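You operate a simulated robot arm through the tools that you are given. There is no shell and no other tool. Be economical: measure what you need, move in short steps, check, and stop when the job is done.

Carry out the task below with a simulated robot arm. There is one attempt and no reset: what you move stays moved.

## Task
Shut the head valve, then fit the nozzle the head card names and reopen the valve.
Fine: the grey nozzle goes in the worn tray; push the new one home in its seat.
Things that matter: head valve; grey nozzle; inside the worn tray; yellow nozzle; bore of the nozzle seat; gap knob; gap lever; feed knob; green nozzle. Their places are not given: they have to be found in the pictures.

Only the result counts: the job must be done as asked and must still hold three seconds after the hand-in. Knocking over, shifting, dropping, spilling or breaking anything else fails it.

## Robot
A 6-joint arm with a two-finger parallel gripper, fixed in place. Base frame: the origin is at the foot of the arm, x ahead of it, y to its left, z up; the work surface is at about z = 86. Lengths are in cm, angles in degrees, forces in N, time in s.
With the tool pointing down near the work surface it reaches from about 26 to 68 cm from the base axis. Its first joint turns from -66.0 to 66.0 degrees. Payload 2.9 kg.
The tool frame sits at the grasp point between the pads (the TCP): z along the fingers, y along the line on which they close. The tips reach 3 cm beyond it. The gripper opens to 11 cm. The fingers are 2 cm wide and 1 cm thick; the gripper's body (4.8 by 11.2 cm) begins 5.5 cm behind the TCP.
Orientation is that of the tool frame in the base frame, as a unit quaternion [x, y, z, w]. With the fingers straight down and closing along the base's y, the tool's x points along the base's -x, its y along +y and its z along -z.

## Interface
- The arm moves only by the tool jog_arm. Its argument "deltas" is a list of rows, each an object of numbers (a shift or turn left out is 0, a gripper value left out holds the last): "fingers": the opening, from 0 (shut) to 1 (fully open); "tx", "ty", "tz": the shift along the base's x, y, z in cm; "ax", "ay", "az": the turn, a rotation vector about the base's x, y, z in degrees. In form: [{"fingers": .., "tx": .., "ty": .., "tz": .., "ax": .., "ay": .., "az": ..}, ...]. A call has 1 to 10 rows; each row is the pose to reach, as a shift and turn from the pose commanded when the call began. A row lasts 0.2 s, in which the tool goes at most 5 cm and 8.6 degrees; a call with a longer step from one row to the next is refused whole, and so is a gripper value outside its range. Where a pose cannot be reached the arm comes as near as it can. A force on the tool above 40 N (or 10 N above the force at the start of the call, whichever is more), or a blocked arm, ends the call early, and 0.2 s more pass. Each finger travels about 10.8 cm/s and halts on what it meets, pressing with about 37 N; the grip force reading is that of the motor and also rises with nothing between the fingers. The clock runs only during rows and for 0.2 s after the last one: add rows that repeat a pose to give the fingers time. The reply holds the time, the measured pose of the TCP, the force on the tool along the base axes, the opening and the grip force, in the units named above and with some noise.
- Cameras (640 x 400 px; columns grow to the right, rows downward): "scene" is fixed at [7.49, 43.14, 140.78]; the picture's right is [-0.82, -0.58, 0.00], its down [-0.21, 0.30, -0.93] and it looks along [0.54, -0.76, -0.36] (base axes); focal length 319 px, centre (320, 200). "wrist" rides on the gripper at [-3.6, 0, -5.7] in the tool frame; the picture's right is [0.00, -1.00, 0.00], its down [0.97, 0.00, -0.24] and it looks along [0.24, 0.00, 0.97] (tool axes); focal length 218 px, centre (320, 200).
- snapshot(camera): a new picture of that camera. The clock stands still meanwhile.
- point_at(camera, pixels): for up to 12 pixels [column, row] of the newest picture of that camera ("zoom" is the newest enlarged one), the place [x, y, z] in the base frame of the surface seen there, good to about 0.2 cm, but the place of the scene camera against the robot may be out by one fixed shift of up to 1.2 cm in any direction. The clock stands still meanwhile.
- enlarge(camera, box): a new picture of the part [left, top, right, bottom] of that camera's present view, enlarged. The clock stands still meanwhile.
- job_done(): hands the job in; it is judged then, once.

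Keep the steps short. Do not move on a guess: measure, check each grasp and each placing, and mend mistakes. In all there are 80 turns and 38 pictures (those below and enlarged ones count). Leave the gripper open and the arm clear of the work at the hand-in unless told otherwise, and finish with a single line.

The tools are called after "Request:" by a JSON object that holds its "fn" and its "kwargs". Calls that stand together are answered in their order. jog_arm: Moves the arm, as the interface text tells. Its arguments: {"type":"object","properties":{"deltas":{"type":"array"}},"required":["deltas"]} The other tools are called the same way: snapshot (camera) takes a picture; point_at (camera, pixels) gives the place of the surface under pixels of a picture; enlarge (camera, box) takes an enlarged picture of a part of a camera's view; job_done () hands the job in.

At the start:

```text
t: 0.0
tcp_pos: [32.78, -21.87, 121.35]
tool_rot: [0.0, 1.0, 0.0, 0.0]
contact_force: [0.2, -0.1, 0.4]
gripper_width: 11.03
gripper_force: 0.1
```

scene: 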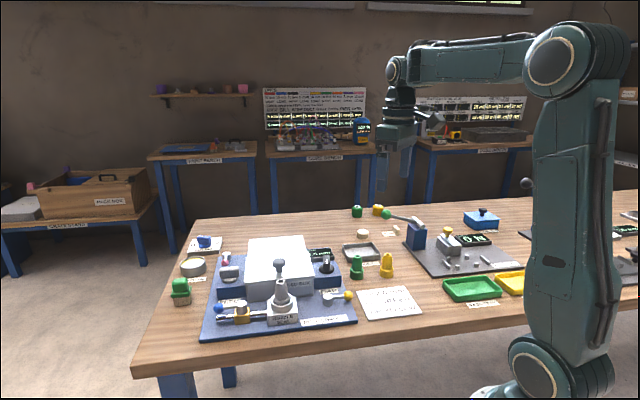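
wrist: 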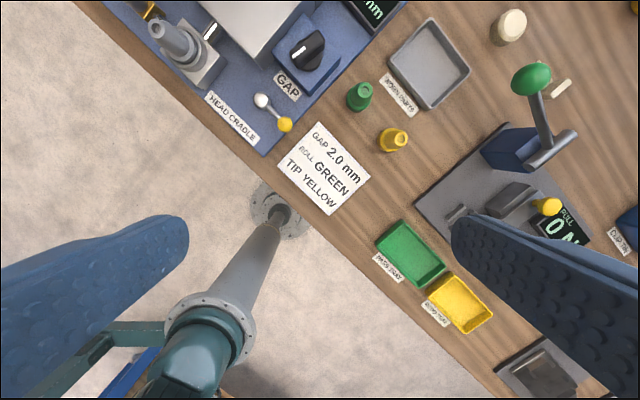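

The card reads "GAP 2.0 mm, ROLL GREEN, TIP YELLOW", so the yellow nozzle is the one to fit. I'll enlarge the head area and the card/tray area next.

Request:
{"fn": "enlarge", "kwargs": {"camera": "scene", "box": [170, 225, 370, 350]}}

Request:
{"fn": "enlarge", "kwargs": {"camera": "wrist", "box": [100, 0, 480, 237]}}

```text
3.20 times, centred on (270, 288) of scene
```

zoom: 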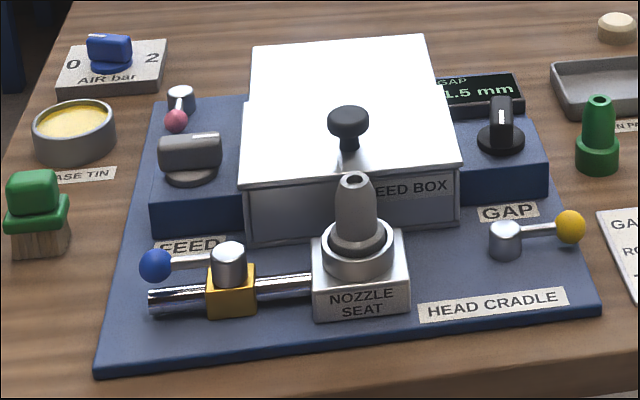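

```text
1.68 times, centred on (290, 118) of wrist
```

zoom: 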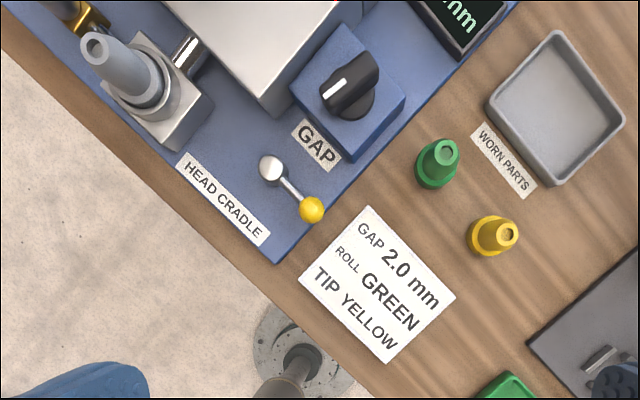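

The valve looks like the blue-ball lever on the brass block, lying along the pipe (open). Now I measure the wrist-view zoom positions, then take a scene zoom to measure the rest.

Request:
{"fn": "point_at", "kwargs": {"camera": "zoom", "pixels": [[95, 50], [150, 95], [447, 152], [436, 180], [507, 234], [488, 245], [550, 105], [557, 40], [498, 100], [550, 180], [612, 118], [312, 208]]}}

Request:
{"fn": "enlarge", "kwargs": {"camera": "scene", "box": [205, 250, 355, 344]}}

```text
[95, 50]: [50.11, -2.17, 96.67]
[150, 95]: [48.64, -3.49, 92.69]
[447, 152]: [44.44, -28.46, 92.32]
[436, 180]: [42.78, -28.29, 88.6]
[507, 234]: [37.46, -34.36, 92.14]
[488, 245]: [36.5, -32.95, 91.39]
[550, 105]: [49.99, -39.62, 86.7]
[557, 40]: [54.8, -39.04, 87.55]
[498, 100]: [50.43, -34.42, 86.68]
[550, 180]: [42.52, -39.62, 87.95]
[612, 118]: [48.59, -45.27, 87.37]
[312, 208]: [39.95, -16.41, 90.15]
```

```text
4.26 times, centred on (280, 297) of scene
```

zoom: 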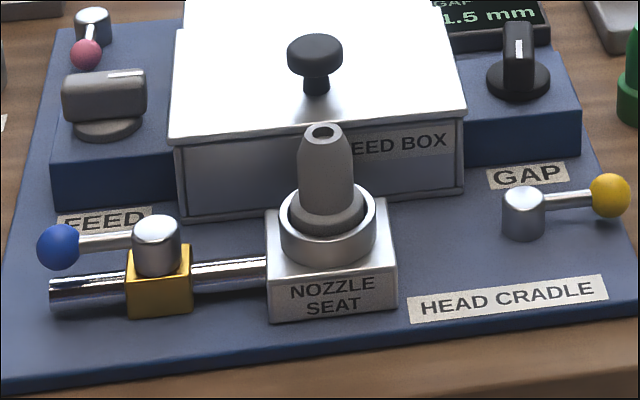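

I measure the valve, nozzle and seat in this scene zoom, with the gap lever ball as reference for the fixed shift.

Request:
{"fn": "point_at", "kwargs": {"camera": "zoom", "pixels": [[58, 246], [155, 225], [155, 245], [158, 290], [80, 292], [322, 132], [325, 180], [325, 215], [328, 242], [610, 195], [375, 240], [100, 240]]}}

Request:
{"fn": "jog_arm", "kwargs": {"deltas": [{"fingers": 1, "tx": 3, "ty": 3}, {"tx": 5, "ty": 7}, {"tx": 6, "ty": 11}, {"tx": 7, "ty": 15}, {"tx": 8, "ty": 19}, {"tx": 8, "ty": 23}]}}

```text
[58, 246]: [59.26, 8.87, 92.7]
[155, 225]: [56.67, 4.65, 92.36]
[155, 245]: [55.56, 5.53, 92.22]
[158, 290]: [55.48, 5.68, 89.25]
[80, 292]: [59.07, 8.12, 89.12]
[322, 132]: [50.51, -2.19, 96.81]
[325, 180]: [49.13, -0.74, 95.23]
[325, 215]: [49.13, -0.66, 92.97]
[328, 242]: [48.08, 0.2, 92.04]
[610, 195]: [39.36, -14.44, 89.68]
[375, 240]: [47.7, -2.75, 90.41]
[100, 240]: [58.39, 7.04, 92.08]
```

```text
t: 1.4
tcp_pos: [41.08, 0.88, 121.6]
tool_rot: [0.0, 1.0, 0.0, 0.0]
contact_force: [0.8, 0.2, 0.6]
gripper_width: 11.02
gripper_force: 0.1
```

Now a wrist picture over the head.

Request:
{"fn": "snapshot", "kwargs": {"camera": "wrist"}}

```text
32 pictures are left
```

wrist: 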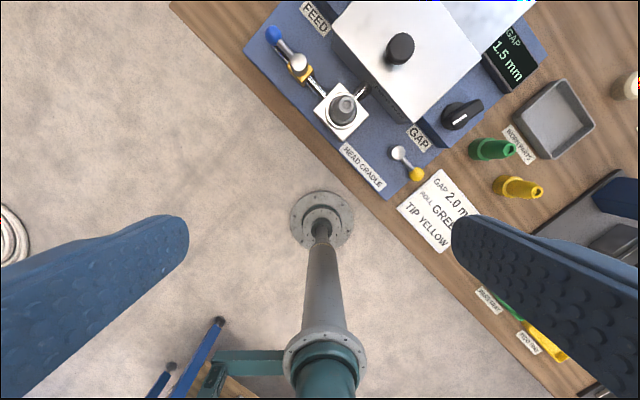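

I move over the head itself for a closer look.

Request:
{"fn": "jog_arm", "kwargs": {"deltas": [{"tx": 4, "tz": -2}, {"tx": 8, "tz": -4, "ty": 2}, {"tx": 12, "ty": 3, "tz": -6}, {"tx": 12, "ty": 3, "tz": -9}]}}

Request:
{"fn": "snapshot", "kwargs": {"camera": "wrist"}}

```text
t: 2.4
tcp_pos: [52.8, 4.1, 112.62]
tool_rot: [0.0, 1.0, 0.0, 0.0]
contact_force: [0.1, -0.2, 0.1]
gripper_width: 10.99
gripper_force: 0.0
```

```text
31 pictures are left
```

wrist: 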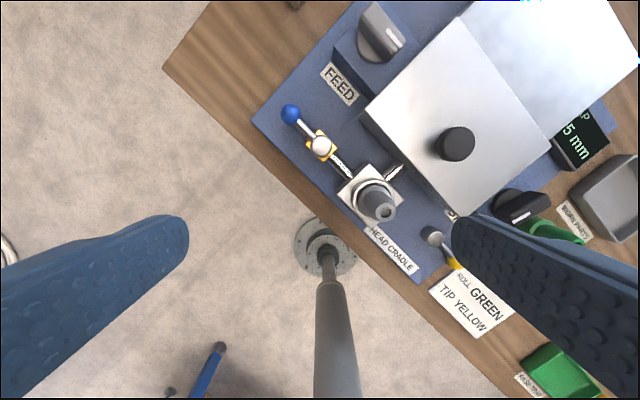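

Request:
{"fn": "enlarge", "kwargs": {"camera": "wrist", "box": [260, 80, 460, 205]}}

Request:
{"fn": "point_at", "kwargs": {"camera": "wrist", "pixels": [[290, 114], [306, 130], [320, 146], [321, 153], [345, 172], [376, 206], [384, 211], [372, 190], [350, 190], [395, 172], [277, 140], [262, 122]]}}

```text
3.20 times, centred on (360, 142) of wrist
```

zoom: 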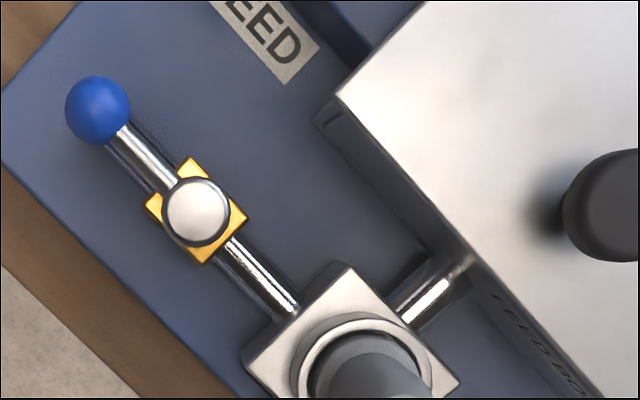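

```text
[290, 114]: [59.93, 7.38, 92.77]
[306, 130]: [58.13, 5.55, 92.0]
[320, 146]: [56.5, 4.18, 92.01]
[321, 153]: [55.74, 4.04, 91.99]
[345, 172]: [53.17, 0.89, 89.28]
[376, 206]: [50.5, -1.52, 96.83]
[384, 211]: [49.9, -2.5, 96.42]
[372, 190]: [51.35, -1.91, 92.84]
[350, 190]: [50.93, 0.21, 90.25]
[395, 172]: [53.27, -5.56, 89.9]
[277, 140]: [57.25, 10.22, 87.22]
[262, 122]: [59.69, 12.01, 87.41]
```

Request:
{"fn": "point_at", "kwargs": {"camera": "zoom", "pixels": [[345, 100], [318, 120], [300, 140], [370, 185], [440, 255], [350, 160], [97, 110], [195, 212], [330, 210], [20, 200], [130, 310], [150, 155]]}}

```text
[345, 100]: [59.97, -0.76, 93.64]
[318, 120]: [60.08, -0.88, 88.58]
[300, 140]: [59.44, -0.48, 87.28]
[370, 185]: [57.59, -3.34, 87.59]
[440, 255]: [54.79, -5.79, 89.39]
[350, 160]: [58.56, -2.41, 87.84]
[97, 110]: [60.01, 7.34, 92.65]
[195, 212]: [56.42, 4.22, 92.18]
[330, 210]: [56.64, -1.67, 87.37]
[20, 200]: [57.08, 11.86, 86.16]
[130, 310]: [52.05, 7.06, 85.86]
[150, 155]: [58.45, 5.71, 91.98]
```

The valve hub is at about (56.4, 4.2), with the rod pointing 42° off x and rod top z 92. The feed box face is 6.1 cm from the hub, so the lever (about 5.7 long) clears if it swings inward. I'll turn the gripper 42° and hover over the rod with the fingers partly open.

Request:
{"fn": "jog_arm", "kwargs": {"deltas": [{"fingers": 0.3, "tx": 1.2, "ty": 0.4, "az": 8.4, "tz": -2}, {"tx": 2.4, "ty": 0.8, "az": 16.8, "tz": -4}, {"tx": 3.6, "ty": 1.2, "az": 25.2, "tz": -7}, {"tx": 4.8, "ty": 1.6, "az": 33.6, "tz": -10}, {"tx": 5.8, "ty": 2.0, "az": 42, "tz": -13}, {"tx": 5.8, "ty": 2.0, "az": 42, "tz": -14}]}}

Request:
{"fn": "snapshot", "kwargs": {"camera": "wrist"}}

```text
t: 3.8
tcp_pos: [58.53, 6.19, 98.1]
tool_rot: [-0.358, 0.934, 0.0, 0.001]
contact_force: [-0.3, 0.6, -0.2]
gripper_width: 3.32
gripper_force: 0.0
```

```text
29 pictures are left
```

wrist: 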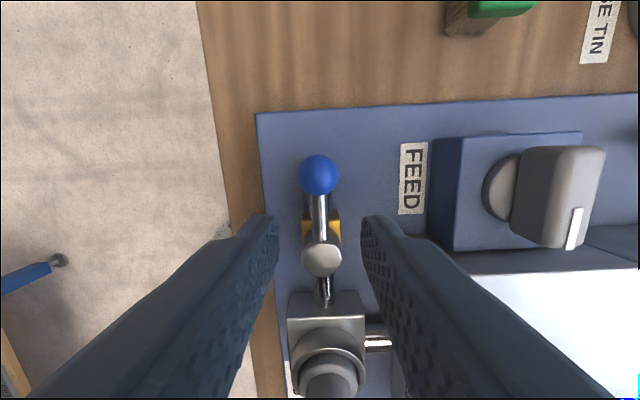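

The rod runs straight between the fingers at column 320. I lower to rod height and narrow the fingers loosely around it.

Request:
{"fn": "jog_arm", "kwargs": {"deltas": [{"tz": -2}, {"tz": -4}, {"tz": -4.8}, {"tz": -4.8, "fingers": 0.14}, {"tz": -4.8}]}}

```text
t: 5.0
tcp_pos: [58.5, 6.12, 93.35]
tool_rot: [-0.359, 0.933, 0.0, -0.001]
contact_force: [0.1, -0.3, 0.2]
gripper_width: 1.52
gripper_force: 0.0
```

Now a small test turn inward (clockwise from above), 17° about the hub.

Request:
{"fn": "jog_arm", "kwargs": {"deltas": [{"tx": 0.13, "ty": -0.167, "az": -4.2}, {"tx": 0.261, "ty": -0.335, "az": -8.4}, {"tx": 0.37, "ty": -0.52, "az": -12.6}, {"tx": 0.469, "ty": -0.705, "az": -16.8}, {"tx": 0.469, "ty": -0.705, "az": -16.8}]}}

Request:
{"fn": "snapshot", "kwargs": {"camera": "wrist"}}

```text
t: 6.2
tcp_pos: [58.59, 5.41, 93.28]
tool_rot: [-0.219, 0.976, 0.002, -0.008]
contact_force: [-36.2, 8.3, -0.6]
gripper_width: 2.67
gripper_force: 11.3
```

```text
28 pictures are left
```

wrist: 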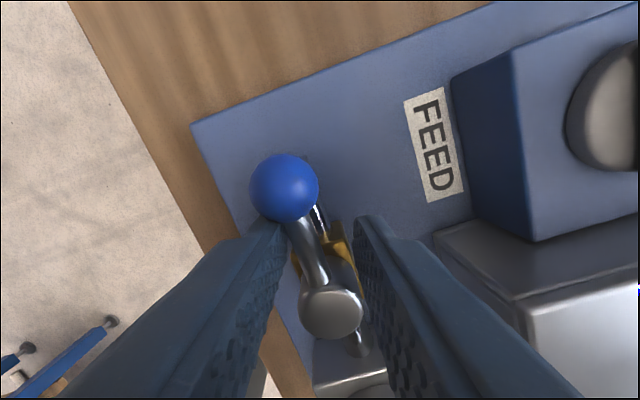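

The inward turn is blocked (36 N) and the lever hasn't turned, so that side is the stop. I back off to the aligned pose and try the other way.

Request:
{"fn": "jog_arm", "kwargs": {"deltas": [{"tx": -0.208, "ty": 0.37, "az": 8.4}, {"tx": -0.469, "ty": 0.705, "az": 16.8}, {"tx": -0.469, "ty": 0.705, "az": 16.8, "fingers": 0.14}, {"tx": -0.469, "ty": 0.705, "az": 16.8}]}}

```text
t: 7.2
tcp_pos: [58.6, 5.96, 93.52]
tool_rot: [-0.357, 0.934, 0.0, 0.0]
contact_force: [-14.5, -13.1, 1.8]
gripper_width: 1.56
gripper_force: 0.1
```

There's a residual push toward the hub, so a finger edge is touching the ball. I shift 0.5 cm toward the hub first.

Request:
{"fn": "jog_arm", "kwargs": {"deltas": [{"tx": -0.37, "ty": -0.3}, {"tx": -0.37, "ty": -0.3}]}}

```text
t: 7.8
tcp_pos: [58.28, 5.97, 93.42]
tool_rot: [-0.36, 0.933, 0.001, 0.001]
contact_force: [-0.3, 1.0, -0.5]
gripper_width: 1.54
gripper_force: 0.0
```

Free now. I test the turn outward (counter-clockwise).

Request:
{"fn": "jog_arm", "kwargs": {"deltas": [{"tx": -0.13, "ty": 0.135, "az": 4.2}, {"tx": -0.27, "ty": 0.259, "az": 8.4}, {"tx": -0.42, "ty": 0.37, "az": 12.6}, {"tx": -0.574, "ty": 0.475, "az": 16.8}, {"tx": -0.74, "ty": 0.565, "az": 21}, {"tx": -0.907, "ty": 0.645, "az": 25.2}]}}

Request:
{"fn": "snapshot", "kwargs": {"camera": "wrist"}}

```text
t: 9.2
tcp_pos: [57.26, 6.41, 93.44]
tool_rot: [-0.555, 0.832, 0.001, 0.0]
contact_force: [0.1, 0.4, -0.4]
gripper_width: 1.57
gripper_force: 0.7
```

```text
27 pictures are left
```

wrist: 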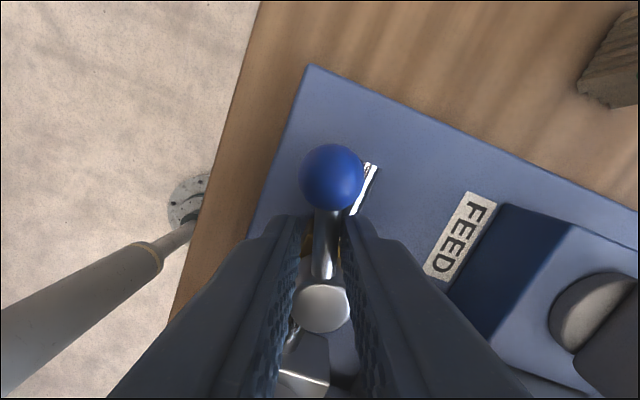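

It turns freely this way. I carry on toward the 90° mark.

Request:
{"fn": "jog_arm", "kwargs": {"deltas": [{"tx": -0.354, "ty": 0.119, "az": 8.4}, {"tx": -0.721, "ty": 0.185, "az": 16.8}, {"tx": -1.095, "ty": 0.197, "az": 25.2}, {"tx": -1.466, "ty": 0.154, "az": 33.6}, {"tx": -1.827, "ty": 0.057, "az": 42}, {"tx": -2.169, "ty": -0.091, "az": 50.4}, {"tx": -2.487, "ty": -0.288, "az": 58.8}, {"tx": -2.772, "ty": -0.529, "az": 67.2}]}}

Request:
{"fn": "snapshot", "kwargs": {"camera": "wrist"}}

```text
t: 11.0
tcp_pos: [54.54, 6.05, 93.57]
tool_rot: [0.923, -0.386, 0.002, -0.001]
contact_force: [9.1, 2.4, -1.5]
gripper_width: 1.97
gripper_force: 4.1
```

```text
26 pictures are left
```

wrist: 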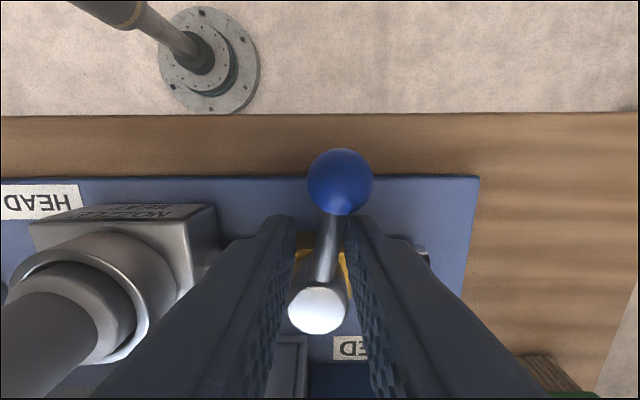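

Contact is building near the end of travel. One more small nudge along the arc takes up the slack.

Request:
{"fn": "jog_arm", "kwargs": {"deltas": [{"tx": -0.13, "ty": -0.14, "az": 4.2}, {"tx": -0.25, "ty": -0.28, "az": 8}, {"tx": -0.4, "ty": -0.42, "az": 8}, {"tx": -0.4, "ty": -0.42, "az": 8}]}}

Request:
{"fn": "snapshot", "kwargs": {"camera": "wrist"}}

```text
t: 12.0
tcp_pos: [54.3, 5.47, 93.59]
tool_rot: [0.947, -0.321, 0.006, -0.004]
contact_force: [31.2, 13.6, -8.0]
gripper_width: 3.03
gripper_force: 15.1
```

```text
25 pictures are left
```

wrist: 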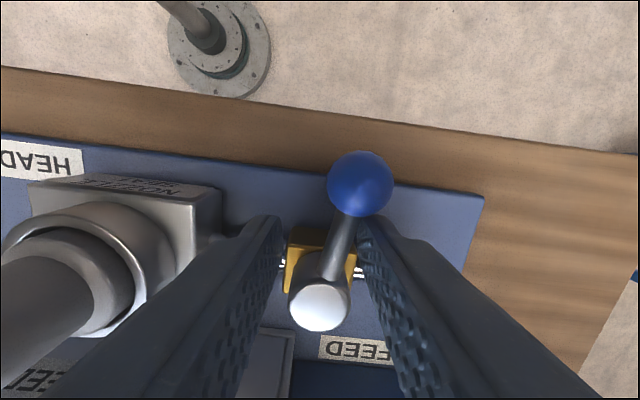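

Firm stop at about 90°, with the rod across the pipe: the valve is shut. I back off, raise, and unwind the wrist.

Request:
{"fn": "jog_arm", "kwargs": {"deltas": [{"tx": 0.35, "ty": 0.4, "az": -8, "fingers": 0.22}, {"tx": 0.35, "ty": 0.4, "az": -8}, {"tx": 0.35, "ty": 0.4, "tz": 4, "az": -8}, {"tx": 0.35, "ty": 0.4, "tz": 8, "az": -8}, {"tx": 0.35, "ty": 0.4, "tz": 12, "az": -8}]}}

Request:
{"fn": "jog_arm", "kwargs": {"deltas": [{"az": -8.5, "tx": -1, "ty": -1, "fingers": 0.5}, {"az": -17, "tx": -2, "ty": -2}, {"az": -25.5, "tx": -3, "ty": -3}, {"az": -34, "tx": -4, "ty": -5}, {"az": -42.5, "tx": -5, "ty": -6}, {"az": -51, "tx": -5, "ty": -7}, {"az": -59.5, "tx": -5, "ty": -8}, {"az": -68, "tx": -5, "ty": -8}, {"az": -76.5, "tx": -5, "ty": -8}, {"az": -85, "tx": -5, "ty": -8}]}}

Request:
{"fn": "snapshot", "kwargs": {"camera": "wrist"}}

```text
t: 13.2
tcp_pos: [54.21, 6.0, 105.62]
tool_rot: [0.922, -0.387, 0.001, 0.001]
contact_force: [-0.4, -0.1, 0.2]
gripper_width: 2.4
gripper_force: 0.0
```

```text
t: 15.4
tcp_pos: [49.43, -2.08, 105.58]
tool_rot: [-0.417, 0.909, 0.0, 0.0]
contact_force: [0.6, -0.4, 0.5]
gripper_width: 5.53
gripper_force: 0.0
```

```text
24 pictures are left
```

wrist: 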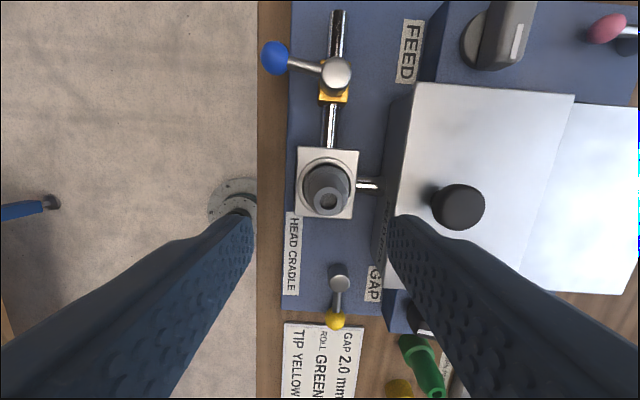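

The lever is now clearly across the pipe. I enlarge the grey nozzle to measure it.

Request:
{"fn": "enlarge", "kwargs": {"camera": "wrist", "box": [278, 135, 378, 235]}}

Request:
{"fn": "enlarge", "kwargs": {"camera": "scene", "box": [330, 230, 420, 290]}}

```text
4.00 times, centred on (328, 185) of wrist
```

zoom: 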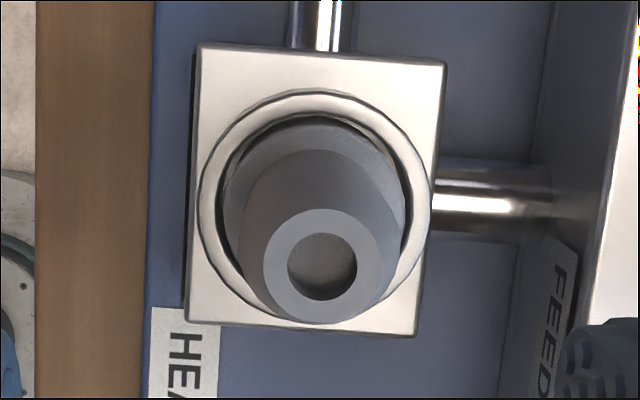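

```text
6.67 times, centred on (375, 260) of scene
```

zoom: 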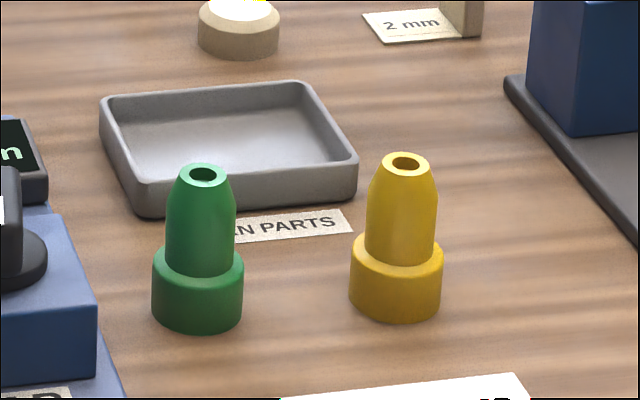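

Request:
{"fn": "point_at", "kwargs": {"camera": "wrist", "pixels": [[328.5, 190], [317.5, 201.3], [341, 201.3], [328.5, 212.5], [325, 159], [299, 184], [354.5, 184], [340, 211], [305, 155], [330, 177], [306, 178]]}}

Request:
{"fn": "point_at", "kwargs": {"camera": "zoom", "pixels": [[205, 173], [200, 220], [203, 258], [198, 310], [406, 161], [402, 210], [400, 245], [395, 300], [368, 195], [437, 195], [353, 265], [441, 265]]}}

```text
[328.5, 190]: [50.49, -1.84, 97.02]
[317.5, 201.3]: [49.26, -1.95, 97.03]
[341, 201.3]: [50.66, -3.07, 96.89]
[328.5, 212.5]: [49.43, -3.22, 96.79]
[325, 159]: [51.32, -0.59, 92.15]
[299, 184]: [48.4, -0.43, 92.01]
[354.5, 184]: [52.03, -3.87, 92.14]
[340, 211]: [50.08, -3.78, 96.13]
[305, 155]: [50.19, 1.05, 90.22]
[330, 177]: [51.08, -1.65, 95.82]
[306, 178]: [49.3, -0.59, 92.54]
```

```text
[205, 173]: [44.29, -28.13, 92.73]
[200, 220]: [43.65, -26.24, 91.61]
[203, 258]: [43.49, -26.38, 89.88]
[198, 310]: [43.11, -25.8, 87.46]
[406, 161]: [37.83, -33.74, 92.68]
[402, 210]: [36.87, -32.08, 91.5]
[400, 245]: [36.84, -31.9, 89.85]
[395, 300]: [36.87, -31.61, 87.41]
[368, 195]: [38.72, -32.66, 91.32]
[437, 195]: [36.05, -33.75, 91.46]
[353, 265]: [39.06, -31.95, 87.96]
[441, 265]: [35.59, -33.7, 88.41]
```

The grey nozzle's axis is (49.96, -2.52) with tip z 96.95; the ring rim is at 92.1 and the flange top at about 93. I come down over it so the fingertips stop at about 93.2, then close.

Request:
{"fn": "jog_arm", "kwargs": {"deltas": [{"tx": 0.53, "ty": -0.44, "tz": -3}, {"tx": 0.53, "ty": -0.44, "tz": -6}, {"tx": 0.53, "ty": -0.44, "tz": -8.5}, {"tx": 0.53, "ty": -0.44, "tz": -9.3}, {"tx": 0.53, "ty": -0.44, "tz": -9.3}]}}

Request:
{"fn": "jog_arm", "kwargs": {"deltas": [{"fingers": 0.3}, {"fingers": 0.1}, {"fingers": 0.1}, {"fingers": 0.1}]}}

Request:
{"fn": "snapshot", "kwargs": {"camera": "wrist"}}

```text
t: 16.6
tcp_pos: [49.85, -2.53, 96.26]
tool_rot: [-0.418, 0.909, -0.001, 0.0]
contact_force: [-0.2, 0.2, -0.1]
gripper_width: 5.53
gripper_force: 0.0
```

```text
t: 17.6
tcp_pos: [49.96, -2.46, 96.28]
tool_rot: [-0.418, 0.908, 0.0, 0.0]
contact_force: [-0.5, -0.6, -0.5]
gripper_width: 2.84
gripper_force: 37.8
```

```text
21 pictures are left
```

wrist: 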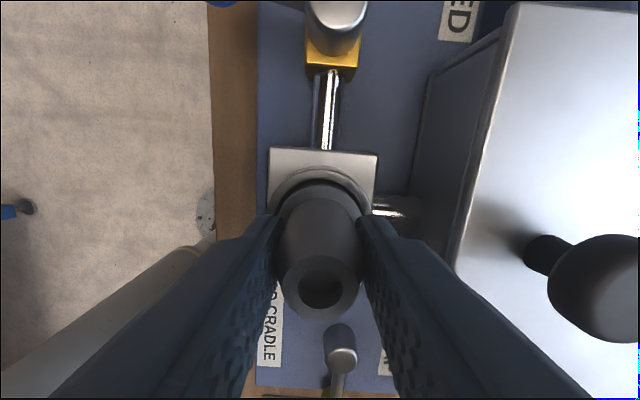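

Gripped at 2.84 cm with 38 N. Lifting straight up.

Request:
{"fn": "jog_arm", "kwargs": {"deltas": [{"tz": 0.5, "fingers": 0}, {"tz": 1.2}, {"tz": 2.2}, {"tz": 4}, {"tz": 7}, {"tz": 9}]}}

Request:
{"fn": "snapshot", "kwargs": {"camera": "wrist"}}

```text
t: 19.0
tcp_pos: [49.93, -2.48, 105.33]
tool_rot: [-0.418, 0.908, 0.001, 0.0]
contact_force: [0.5, -0.6, -0.6]
gripper_width: 2.83
gripper_force: 37.0
```

```text
20 pictures are left
```

wrist: 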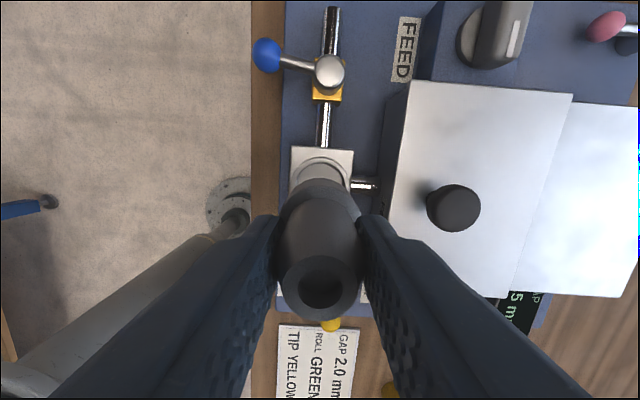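

The nozzle is out and held. I carry it high over to the worn tray (centre about (49.1, -39.6)).

Request:
{"fn": "jog_arm", "kwargs": {"deltas": [{"ty": -4}, {"ty": -8.5}, {"ty": -13}, {"ty": -17.5}, {"ty": -22, "tx": -0.3}, {"ty": -26.5, "tx": -0.6}, {"ty": -31, "tx": -0.8}, {"ty": -35, "tx": -0.8}, {"ty": -37, "tx": -0.8}, {"ty": -37, "tx": -0.8}]}}

Request:
{"fn": "snapshot", "kwargs": {"camera": "wrist"}}

Request:
{"fn": "enlarge", "kwargs": {"camera": "scene", "box": [300, 190, 440, 290]}}

```text
t: 21.2
tcp_pos: [49.4, -39.64, 105.17]
tool_rot: [-0.417, 0.909, 0.001, -0.001]
contact_force: [0.4, -0.7, 0.0]
gripper_width: 2.83
gripper_force: 37.0
```

```text
19 pictures are left
```

wrist: 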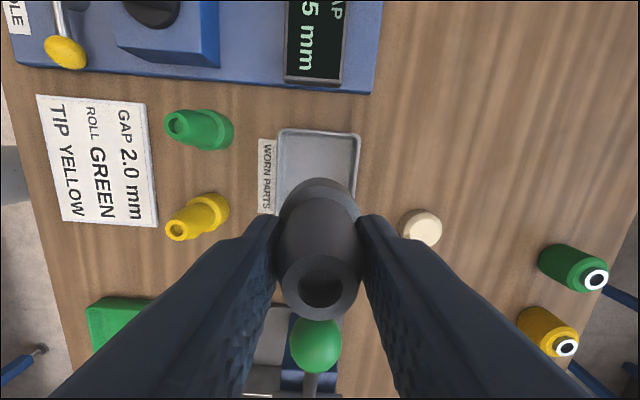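

```text
4.00 times, centred on (370, 240) of scene
```

zoom: 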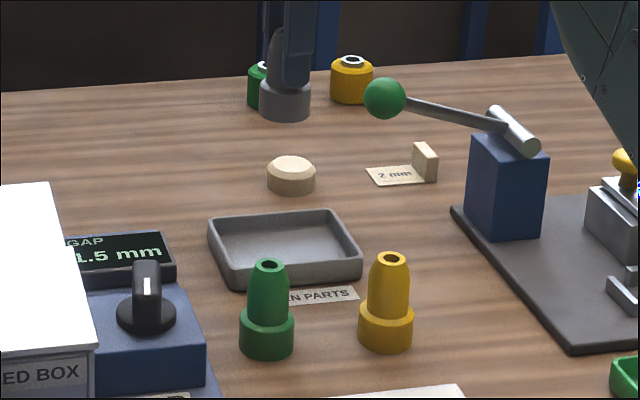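

I measure the tray corners, the yellow nozzle, and the green lever ball (a possible obstacle for the gripper body).

Request:
{"fn": "point_at", "kwargs": {"camera": "wrist", "pixels": [[280, 131], [358, 137], [274, 213], [318, 152], [290, 165], [345, 180], [315, 345], [176, 230], [216, 202], [176, 124], [420, 225]]}}

Request:
{"fn": "point_at", "kwargs": {"camera": "zoom", "pixels": [[385, 98], [370, 90], [450, 108], [510, 140], [290, 180], [285, 242], [215, 225], [330, 215], [358, 262], [230, 280], [390, 258]]}}

```text
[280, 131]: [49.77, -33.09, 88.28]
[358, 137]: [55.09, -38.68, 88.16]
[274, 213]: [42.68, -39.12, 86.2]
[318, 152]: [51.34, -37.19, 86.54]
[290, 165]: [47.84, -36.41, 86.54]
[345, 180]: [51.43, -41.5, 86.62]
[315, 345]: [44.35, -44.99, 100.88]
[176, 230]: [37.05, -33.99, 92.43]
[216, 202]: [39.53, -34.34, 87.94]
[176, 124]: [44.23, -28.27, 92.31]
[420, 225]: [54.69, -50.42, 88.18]
```

```text
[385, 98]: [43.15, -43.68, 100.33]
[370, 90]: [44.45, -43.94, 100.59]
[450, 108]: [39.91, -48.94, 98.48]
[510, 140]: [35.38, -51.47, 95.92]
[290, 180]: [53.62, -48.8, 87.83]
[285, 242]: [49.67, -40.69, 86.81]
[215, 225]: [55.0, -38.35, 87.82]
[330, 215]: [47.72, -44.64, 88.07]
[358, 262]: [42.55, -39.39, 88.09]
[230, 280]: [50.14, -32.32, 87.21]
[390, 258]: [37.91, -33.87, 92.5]
```

The tray centre is (48.85, -39.0) with its floor at 86.55; the green ball is about 7 cm off and clear. I lower toward the floor.

Request:
{"fn": "jog_arm", "kwargs": {"deltas": [{"tx": -0.4, "ty": 0.5, "tz": -4}, {"tx": -0.4, "ty": 0.5, "tz": -8}, {"tx": -0.4, "ty": 0.5, "tz": -11}, {"tx": -0.4, "ty": 0.5, "tz": -12}, {"tx": -0.4, "ty": 0.5, "tz": -12}]}}

Request:
{"fn": "enlarge", "kwargs": {"camera": "scene", "box": [320, 210, 420, 280]}}

```text
t: 22.4
tcp_pos: [48.84, -39.01, 93.38]
tool_rot: [-0.418, 0.908, 0.0, 0.0]
contact_force: [-0.1, 0.1, -0.2]
gripper_width: 2.81
gripper_force: 37.0
```

```text
5.71 times, centred on (370, 245) of scene
```

zoom: 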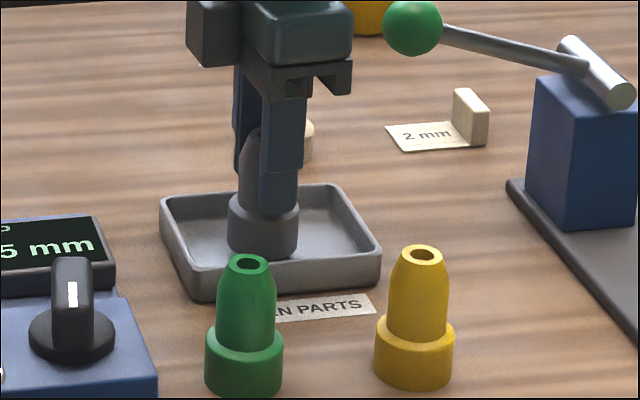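

Over the middle of the tray. I lower in small steps until it touches.

Request:
{"fn": "jog_arm", "kwargs": {"deltas": [{"tz": -0.3}, {"tz": -0.6}, {"tz": -0.8}, {"tz": -1.0}, {"tz": -1.1}, {"tz": -1.2}, {"tz": -1.3}, {"tz": -1.4}]}}

```text
t: 24.2
tcp_pos: [48.96, -38.97, 92.42]
tool_rot: [-0.418, 0.908, -0.005, 0.002]
contact_force: [-0.6, 0.6, 3.7]
gripper_width: 2.83
gripper_force: 37.1
stopped in row 8: the force on the tool passed its limit (the readings are from after the stop); the commanded pose is now the measured one
```

Touched down at TCP z about 92.4. I open and rise.

Request:
{"fn": "jog_arm", "kwargs": {"deltas": [{"fingers": 0.3}, {"fingers": 0.45}, {"fingers": 0.45}, {"tz": 2}, {"tz": 5}, {"tz": 9}, {"tz": 13}]}}

Request:
{"fn": "enlarge", "kwargs": {"camera": "scene", "box": [320, 210, 420, 280]}}

```text
t: 25.8
tcp_pos: [49.13, -39.11, 105.46]
tool_rot: [-0.418, 0.908, -0.004, 0.002]
contact_force: [0.7, 1.4, -0.3]
gripper_width: 4.93
gripper_force: 0.0
```

```text
5.71 times, centred on (370, 245) of scene
```

zoom: 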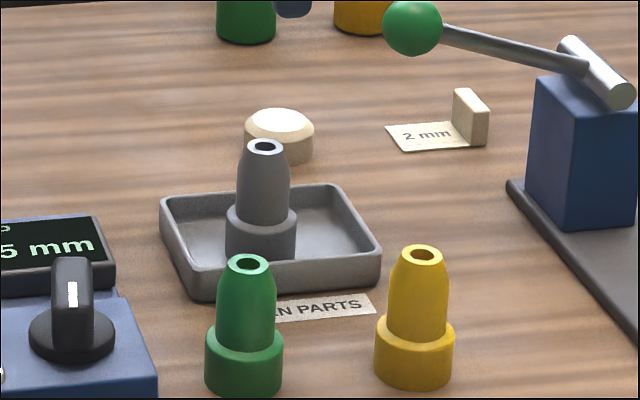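

The grey nozzle stands upright in the tray. Next I move above the yellow nozzle for a close look.

Request:
{"fn": "jog_arm", "kwargs": {"deltas": [{"tx": -4, "ty": 1.7}, {"tx": -8, "ty": 3.4}, {"tx": -11.8, "ty": 5.1}, {"tx": -11.8, "ty": 5.1}]}}

Request:
{"fn": "snapshot", "kwargs": {"camera": "wrist"}}

```text
t: 26.8
tcp_pos: [37.14, -34.2, 105.62]
tool_rot: [-0.418, 0.908, -0.004, 0.001]
contact_force: [0.8, 0.7, -0.1]
gripper_width: 4.95
gripper_force: 0.1
```

```text
15 pictures are left
```

wrist: 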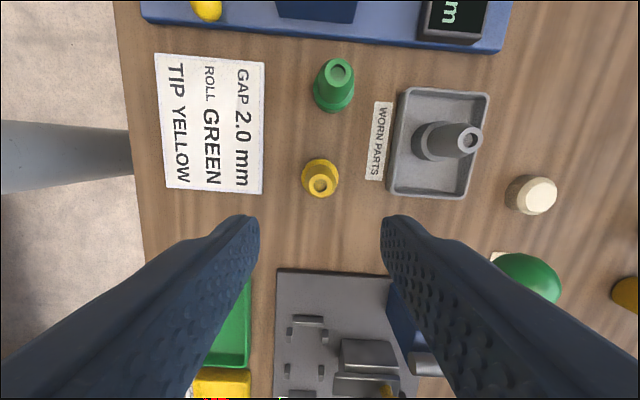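

Request:
{"fn": "enlarge", "kwargs": {"camera": "wrist", "box": [281, 155, 361, 205]}}

```text
8.00 times, centred on (321, 180) of wrist
```

zoom: 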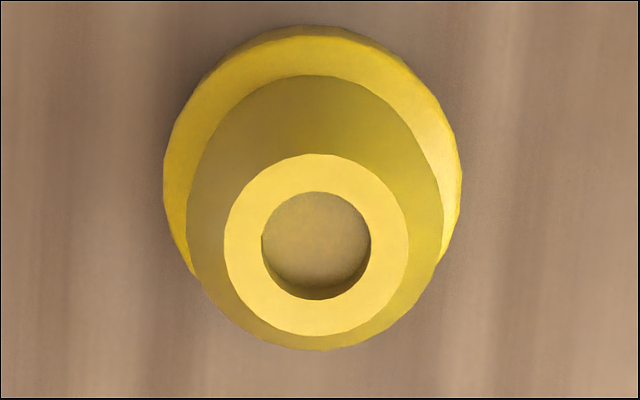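

Request:
{"fn": "point_at", "kwargs": {"camera": "zoom", "pixels": [[243, 244], [390, 244], [316, 172], [316, 316], [264, 192], [368, 296], [264, 296], [368, 192], [310, 50], [60, 200]]}}

```text
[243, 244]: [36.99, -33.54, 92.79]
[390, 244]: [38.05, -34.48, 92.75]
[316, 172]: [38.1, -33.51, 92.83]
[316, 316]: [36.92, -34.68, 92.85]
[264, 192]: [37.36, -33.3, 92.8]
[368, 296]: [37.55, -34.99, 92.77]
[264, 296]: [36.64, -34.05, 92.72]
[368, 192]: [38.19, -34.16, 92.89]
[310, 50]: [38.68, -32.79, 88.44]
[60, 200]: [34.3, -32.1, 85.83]
```

Yellow axis is (37.48, -34.08), tip z 92.8. I centre over it, take out the small tool tilt, and come halfway down.

Request:
{"fn": "jog_arm", "kwargs": {"deltas": [{"tx": 0.3, "ty": 0.1, "tz": -3, "ax": 0.37, "ay": 0.3}, {"tx": 0.3, "ty": 0.1, "tz": -6, "ax": 0.37, "ay": 0.3}, {"tx": 0.3, "ty": 0.1, "tz": -8, "ax": 0.37, "ay": 0.3}, {"tx": 0.3, "ty": 0.1, "tz": -8, "ax": 0.37, "ay": 0.3}]}}

Request:
{"fn": "jog_arm", "kwargs": {"deltas": [{"tx": 0}]}}

```text
t: 27.8
tcp_pos: [37.58, -34.14, 97.61]
tool_rot: [-0.418, 0.909, 0.001, 0.0]
contact_force: [1.0, -0.3, 0.8]
gripper_width: 4.95
gripper_force: 0.1
```

```text
t: 28.2
tcp_pos: [37.56, -34.05, 97.51]
tool_rot: [-0.417, 0.909, 0.0, 0.001]
contact_force: [0.0, -0.8, 0.7]
gripper_width: 4.94
gripper_force: 0.0
```

Position is good and the tilt is gone. I go down to TCP z about 92.1 and close.

Request:
{"fn": "jog_arm", "kwargs": {"deltas": [{"tx": -0.08, "tz": -2.5}, {"tx": -0.08, "tz": -4.5}, {"tx": -0.08, "tz": -5.4}, {"tx": -0.08, "tz": -5.4}]}}

Request:
{"fn": "jog_arm", "kwargs": {"deltas": [{"fingers": 0.3}, {"fingers": 0.1}, {"fingers": 0.0}, {"fingers": 0.0}]}}

Request:
{"fn": "jog_arm", "kwargs": {"deltas": [{"tz": 1}, {"tz": 3}, {"tz": 6}, {"tz": 10}, {"tz": 13.5}, {"tz": 13.5}]}}

Request:
{"fn": "snapshot", "kwargs": {"camera": "wrist"}}

```text
t: 29.2
tcp_pos: [37.28, -33.78, 92.19]
tool_rot: [-0.418, 0.909, 0.001, 0.001]
contact_force: [0.7, -0.1, -0.5]
gripper_width: 4.95
gripper_force: 0.0
```

```text
t: 30.2
tcp_pos: [37.24, -33.86, 92.14]
tool_rot: [-0.418, 0.909, 0.0, 0.001]
contact_force: [0.5, -0.1, -0.4]
gripper_width: 2.85
gripper_force: 37.0
```

```text
t: 31.6
tcp_pos: [37.49, -33.67, 105.44]
tool_rot: [-0.418, 0.908, 0.0, 0.001]
contact_force: [0.4, 0.1, -0.9]
gripper_width: 2.81
gripper_force: 36.8
```

```text
13 pictures are left
```

wrist: 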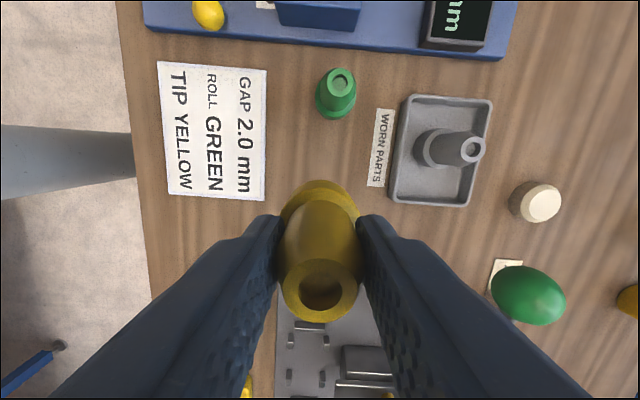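

The yellow nozzle is held exactly as the grey one was (rim at (320, 288)). I carry it to above the seat (49.95, -2.48).

Request:
{"fn": "jog_arm", "kwargs": {"deltas": [{"tx": 1.5, "ty": 3.9}, {"tx": 3.1, "ty": 7.8}, {"tx": 4.6, "ty": 11.7}, {"tx": 6.2, "ty": 15.6}, {"tx": 7.8, "ty": 19.5}, {"tx": 9.3, "ty": 23.4}, {"tx": 10.9, "ty": 27.3}, {"tx": 12.45, "ty": 31.2}, {"tx": 12.45, "ty": 31.2}, {"tx": 12.45, "ty": 31.2}]}}

Request:
{"fn": "jog_arm", "kwargs": {"deltas": [{"tx": 0}]}}

Request:
{"fn": "snapshot", "kwargs": {"camera": "wrist"}}

```text
t: 33.8
tcp_pos: [49.98, -2.83, 105.44]
tool_rot: [-0.418, 0.908, 0.0, 0.0]
contact_force: [-0.6, 0.2, -0.7]
gripper_width: 2.82
gripper_force: 37.0
```

```text
t: 34.2
tcp_pos: [49.9, -2.93, 105.56]
tool_rot: [-0.418, 0.908, 0.0, 0.001]
contact_force: [0.1, 0.1, -1.1]
gripper_width: 2.82
gripper_force: 36.8
```

```text
12 pictures are left
```

wrist: 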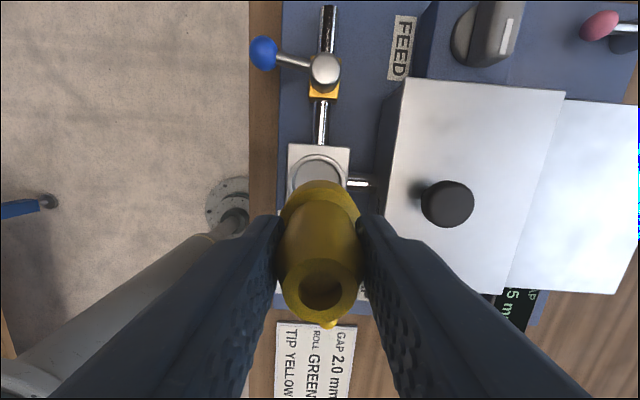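

Compared with the same view when lifting the grey one, I am about 0.4 cm off in y. I correct that and lower to just above the ring.

Request:
{"fn": "jog_arm", "kwargs": {"deltas": [{"ty": 0.42, "tz": -2}, {"ty": 0.42, "tz": -4.5}, {"ty": 0.42, "tz": -6.3}, {"ty": 0.42, "tz": -6.3}]}}

Request:
{"fn": "jog_arm", "kwargs": {"deltas": [{"tx": 0}]}}

Request:
{"fn": "enlarge", "kwargs": {"camera": "scene", "box": [220, 240, 340, 330]}}

```text
t: 35.2
tcp_pos: [49.98, -2.35, 99.11]
tool_rot: [-0.418, 0.908, 0.0, 0.001]
contact_force: [-0.1, -0.8, -1.3]
gripper_width: 2.81
gripper_force: 37.3
```

```text
t: 35.6
tcp_pos: [49.91, -2.52, 99.02]
tool_rot: [-0.418, 0.908, 0.0, 0.001]
contact_force: [0.0, 0.4, -0.5]
gripper_width: 2.82
gripper_force: 37.6
```

```text
4.44 times, centred on (280, 285) of scene
```

zoom: 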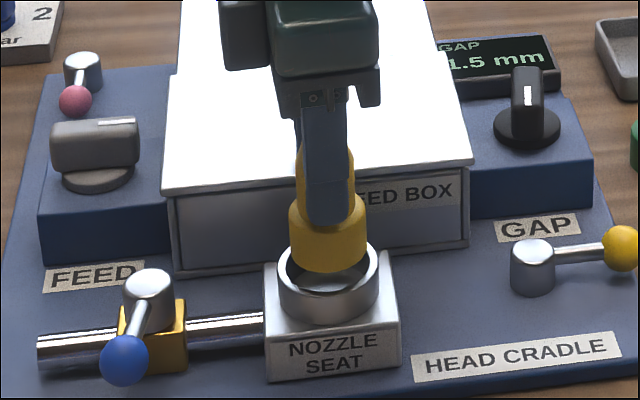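

Centred over the ring. I lower slowly and push home; expected seated TCP z is about 96.2.

Request:
{"fn": "jog_arm", "kwargs": {"deltas": [{"tz": -0.5}, {"tz": -1.0}, {"tz": -1.5}, {"tz": -2.0}, {"tz": -2.4}, {"tz": -2.7}, {"tz": -2.9}, {"tz": -3.1}, {"tz": -3.3}]}}

```text
t: 37.6
tcp_pos: [49.91, -2.28, 96.04]
tool_rot: [-0.419, 0.908, -0.002, 0.004]
contact_force: [-8.5, 0.0, 37.0]
gripper_width: 2.84
gripper_force: 37.5
```

37 N at z 96.04, and the tip should sit at about 96.7, as deep as the grey one was. I release, rise and check.

Request:
{"fn": "jog_arm", "kwargs": {"deltas": [{"tz": 0.3}, {"tz": 0.3, "fingers": 0.3}, {"tz": 0.3, "fingers": 0.5}, {"tz": 0.3}, {"tz": 3}, {"tz": 6}, {"tz": 9.3}, {"tz": 9.3}]}}

Request:
{"fn": "snapshot", "kwargs": {"camera": "wrist"}}

Request:
{"fn": "enlarge", "kwargs": {"camera": "scene", "box": [205, 250, 355, 344]}}

```text
t: 39.4
tcp_pos: [49.79, -2.44, 105.31]
tool_rot: [-0.418, 0.908, 0.001, 0.001]
contact_force: [0.0, -0.6, 0.1]
gripper_width: 5.52
gripper_force: 0.1
```

```text
10 pictures are left
```

wrist: 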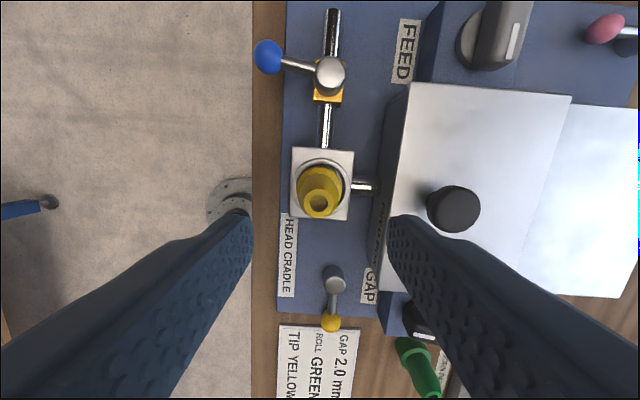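

```text
4.26 times, centred on (280, 297) of scene
```

zoom: 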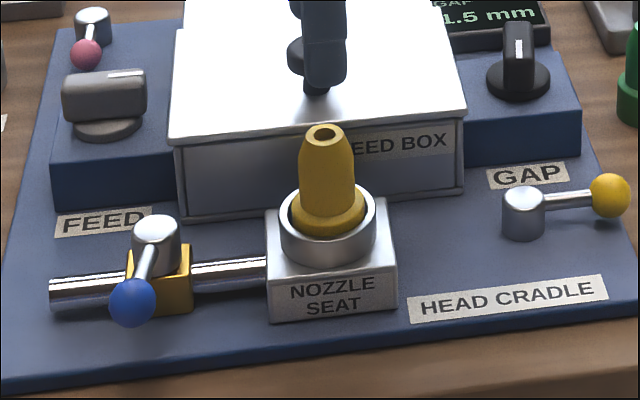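

It looks the same as the grey one did. I measure the tip and flange for depth and straightness.

Request:
{"fn": "point_at", "kwargs": {"camera": "zoom", "pixels": [[322, 132], [312, 130], [325, 180], [325, 215], [322, 141]]}}

Request:
{"fn": "point_at", "kwargs": {"camera": "wrist", "pixels": [[319, 191], [319, 214], [308.5, 203], [330, 203], [340, 181], [300, 180]]}}

```text
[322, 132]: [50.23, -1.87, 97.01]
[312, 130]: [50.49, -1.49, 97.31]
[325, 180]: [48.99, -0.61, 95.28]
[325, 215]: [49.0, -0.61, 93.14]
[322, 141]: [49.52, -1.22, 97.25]
```

```text
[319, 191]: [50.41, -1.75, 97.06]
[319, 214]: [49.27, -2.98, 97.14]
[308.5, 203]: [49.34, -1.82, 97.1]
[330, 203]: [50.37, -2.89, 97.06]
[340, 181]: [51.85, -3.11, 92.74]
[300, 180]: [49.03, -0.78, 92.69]
```

The tip is at z 97.09 versus 96.93 for the grey one, possibly a hair proud. I'll press on its top with closed fingers to be sure it's home.

Request:
{"fn": "jog_arm", "kwargs": {"deltas": [{"fingers": 0.2, "tz": 0}, {"fingers": 0, "tx": 0.05}, {"tx": 0.05, "fingers": 0}, {"tx": 0.05, "tz": -3}, {"tx": 0.05, "tz": -4.6}, {"tx": 0.05, "tz": -5.0}, {"tx": 0.05, "tz": -5.2}, {"tx": 0.05, "tz": -5.4}, {"tx": 0.05, "tz": -5.55}, {"tx": 0.05, "tz": -5.7}]}}

```text
t: 41.7
tcp_pos: [49.99, -2.3, 100.04]
tool_rot: [-0.418, 0.909, -0.002, 0.006]
contact_force: [-2.4, -1.5, 7.6]
gripper_width: 0.0
gripper_force: 37.0
stopped in row 10: the force on the tool passed its limit (the readings are from after the stop); the commanded pose is now the measured one
```

The force limit tripped at tip z about 97.0, so it won't go further: it's home. I rise, and measure the valve lever's present angle from the last wrist picture.

Request:
{"fn": "jog_arm", "kwargs": {"deltas": [{"tz": 2}, {"tz": 6, "fingers": 0.25}]}}

Request:
{"fn": "snapshot", "kwargs": {"camera": "wrist"}}

```text
t: 42.3
tcp_pos: [50.3, -2.46, 105.76]
tool_rot: [-0.418, 0.908, -0.002, 0.005]
contact_force: [-0.3, 0.4, 0.8]
gripper_width: 2.75
gripper_force: 0.0
```

```text
8 pictures are left
```

wrist: 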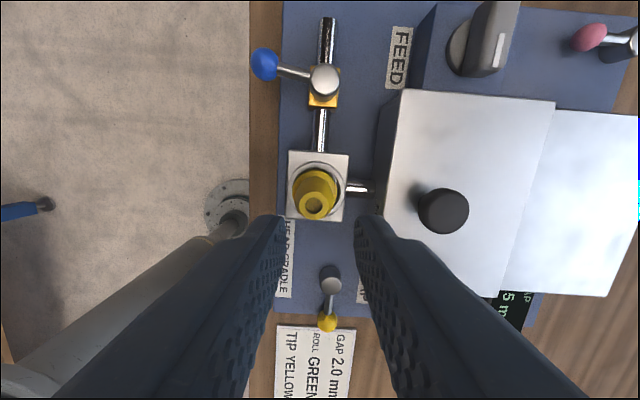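

Request:
{"fn": "point_at", "kwargs": {"camera": "wrist", "pixels": [[264, 64], [285, 70], [295, 73], [304, 75], [324, 80]]}}

```text
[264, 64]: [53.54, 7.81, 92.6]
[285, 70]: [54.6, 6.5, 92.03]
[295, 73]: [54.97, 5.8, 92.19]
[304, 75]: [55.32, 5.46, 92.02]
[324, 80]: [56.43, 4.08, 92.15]
```

The lever sits at 128° about the hub. I untilt the tool, move over the lever and wind the wrist back to match it.

Request:
{"fn": "jog_arm", "kwargs": {"deltas": [{"tx": 1, "ty": 3, "ay": 0.6}, {"tx": 2, "ty": 5, "ay": 0.6}, {"tx": 4, "ty": 7, "ay": 0.6}, {"tx": 4.6, "ty": 8.5, "ay": 0.6}, {"tx": 4.6, "ty": 8.5, "ay": 0.6}]}}

Request:
{"fn": "jog_arm", "kwargs": {"deltas": [{"az": 8}, {"az": 16}, {"az": 24}, {"az": 32}, {"az": 40}, {"az": 48}, {"az": 56}, {"az": 64}, {"az": 72}, {"az": 78.7}]}}

Request:
{"fn": "snapshot", "kwargs": {"camera": "wrist"}}

```text
t: 43.5
tcp_pos: [54.67, 6.33, 105.93]
tool_rot: [-0.418, 0.909, 0.0, 0.0]
contact_force: [-0.4, 0.0, 0.1]
gripper_width: 2.76
gripper_force: 0.0
```

```text
t: 45.7
tcp_pos: [54.68, 6.33, 105.88]
tool_rot: [0.9, -0.437, 0.001, 0.0]
contact_force: [-0.3, 0.1, 0.3]
gripper_width: 2.74
gripper_force: 0.0
```

```text
7 pictures are left
```

wrist: 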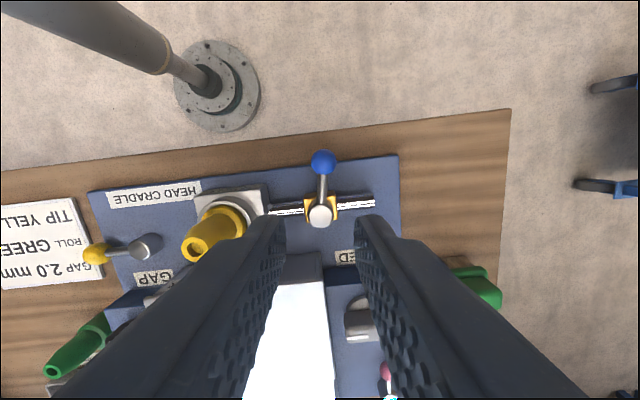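

Aligned (rod at column 321). I go down and straddle the rod.

Request:
{"fn": "jog_arm", "kwargs": {"deltas": [{"tx": 0.18, "ty": -0.24, "tz": -4}, {"tx": 0.18, "ty": -0.24, "tz": -8}, {"tx": 0.18, "ty": -0.24, "tz": -11}, {"tx": 0.18, "ty": -0.24, "tz": -12.4}, {"tx": 0.18, "ty": -0.24, "tz": -12.4}, {"tx": 0.18, "ty": -0.24, "tz": -12.4, "fingers": 0.14}, {"tx": 0.18, "ty": -0.24, "tz": -12.4}]}}

```text
t: 47.3
tcp_pos: [54.75, 5.99, 93.74]
tool_rot: [0.899, -0.438, -0.001, 0.0]
contact_force: [0.2, -0.3, -0.5]
gripper_width: 1.53
gripper_force: 0.0
```

Now sweeping it back along the arc, clockwise, toward the pipe line.

Request:
{"fn": "jog_arm", "kwargs": {"deltas": [{"tx": 0.308, "ty": 0.206, "az": -8.5, "tz": -0.2}, {"tx": 0.643, "ty": 0.364, "az": -17, "tz": -0.2}, {"tx": 0.998, "ty": 0.471, "az": -25.5, "tz": -0.2}, {"tx": 1.365, "ty": 0.524, "az": -34, "tz": -0.2}, {"tx": 1.735, "ty": 0.522, "az": -42.5, "tz": -0.2}, {"tx": 2.101, "ty": 0.466, "az": -51, "tz": -0.2}, {"tx": 2.455, "ty": 0.356, "az": -59.5, "tz": -0.2}, {"tx": 2.789, "ty": 0.195, "az": -68, "tz": -0.2}, {"tx": 3.095, "ty": -0.013, "az": -76.5, "tz": -0.2}, {"tx": 3.367, "ty": -0.265, "az": -85, "tz": -0.2}]}}

```text
t: 49.5
tcp_pos: [58.1, 5.64, 93.38]
tool_rot: [-0.366, 0.931, 0.001, 0.001]
contact_force: [-0.7, 0.7, -0.1]
gripper_width: 1.6
gripper_force: 0.6
```

Now a final nudge of about 8° past, to bring the lever onto its open stop.

Request:
{"fn": "jog_arm", "kwargs": {"deltas": [{"tx": 0.11, "ty": -0.14, "az": -4}, {"tx": 0.22, "ty": -0.28, "az": -8}, {"tx": 0.35, "ty": -0.45, "az": -8}, {"tx": 0.45, "ty": -0.58, "az": -8}, {"tx": 0.45, "ty": -0.58, "az": -8}]}}

```text
t: 50.7
tcp_pos: [58.51, 5.24, 93.23]
tool_rot: [-0.303, 0.953, 0.001, 0.0]
contact_force: [-15.4, 14.1, 5.6]
gripper_width: 2.58
gripper_force: 10.4
```

Tangential stop force of about 21 N: the lever is at its open stop. I back off, open, rise and look.

Request:
{"fn": "jog_arm", "kwargs": {"deltas": [{"tx": -0.4, "ty": 0.5, "az": 6, "fingers": 0.25}, {"tx": -0.4, "ty": 0.5, "az": 6}, {"tx": -0.4, "ty": 0.5, "az": 6, "tz": 4}, {"tx": -0.4, "ty": 0.5, "az": 6, "tz": 8}, {"tx": -2, "ty": 0.5, "az": 6, "tz": 12}, {"tx": -5, "ty": 0.5, "az": 6, "tz": 16, "fingers": 0.8}]}}

Request:
{"fn": "enlarge", "kwargs": {"camera": "scene", "box": [205, 250, 355, 344]}}

Request:
{"fn": "snapshot", "kwargs": {"camera": "wrist"}}

```text
t: 52.1
tcp_pos: [53.44, 5.93, 109.42]
tool_rot: [-0.351, 0.936, 0.001, -0.001]
contact_force: [-0.2, -0.6, -0.3]
gripper_width: 8.8
gripper_force: 0.1
```

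```text
4.26 times, centred on (280, 297) of scene
```

zoom: 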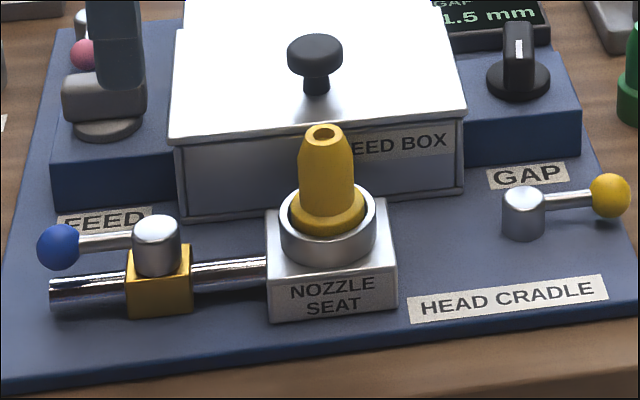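

```text
5 pictures are left
```

wrist: 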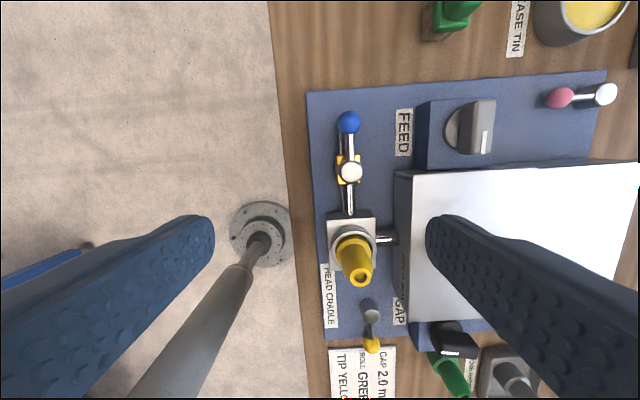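

The lever ball is back at (58, 246), exactly where it started; the knobs, the gap lever and the 1.5 mm display are unchanged. I open fully, raise clear, then hand in.

Request:
{"fn": "jog_arm", "kwargs": {"deltas": [{"tz": 4, "tx": -3, "fingers": 1}, {"tz": 8, "tx": -6}, {"tz": 12, "tx": -9}, {"tz": 12, "tx": -9}]}}

Request:
{"fn": "snapshot", "kwargs": {"camera": "scene"}}

```text
t: 53.1
tcp_pos: [44.6, 6.11, 121.5]
tool_rot: [-0.351, 0.936, 0.0, 0.0]
contact_force: [-0.3, 0.2, 0.3]
gripper_width: 11.01
gripper_force: 0.0
```

```text
4 pictures are left
```

scene: 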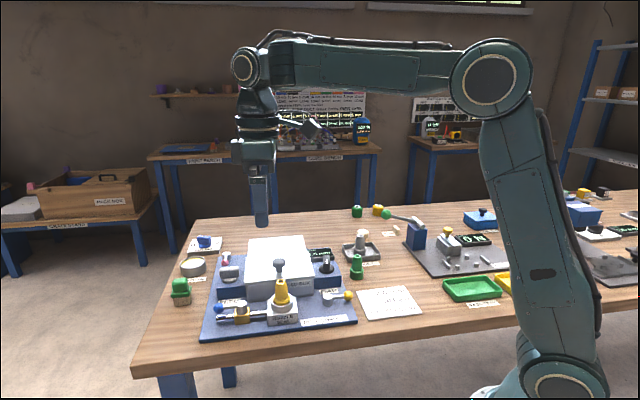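

Everything is in place and the arm is clear, so I hand in.

Request:
{"fn": "job_done", "kwargs": {}}

```text
The job is handed in.
```

I shut the head valve, put the grey nozzle in the worn tray, pushed the yellow nozzle home in its seat, and reopened the valve; the job is handed in.
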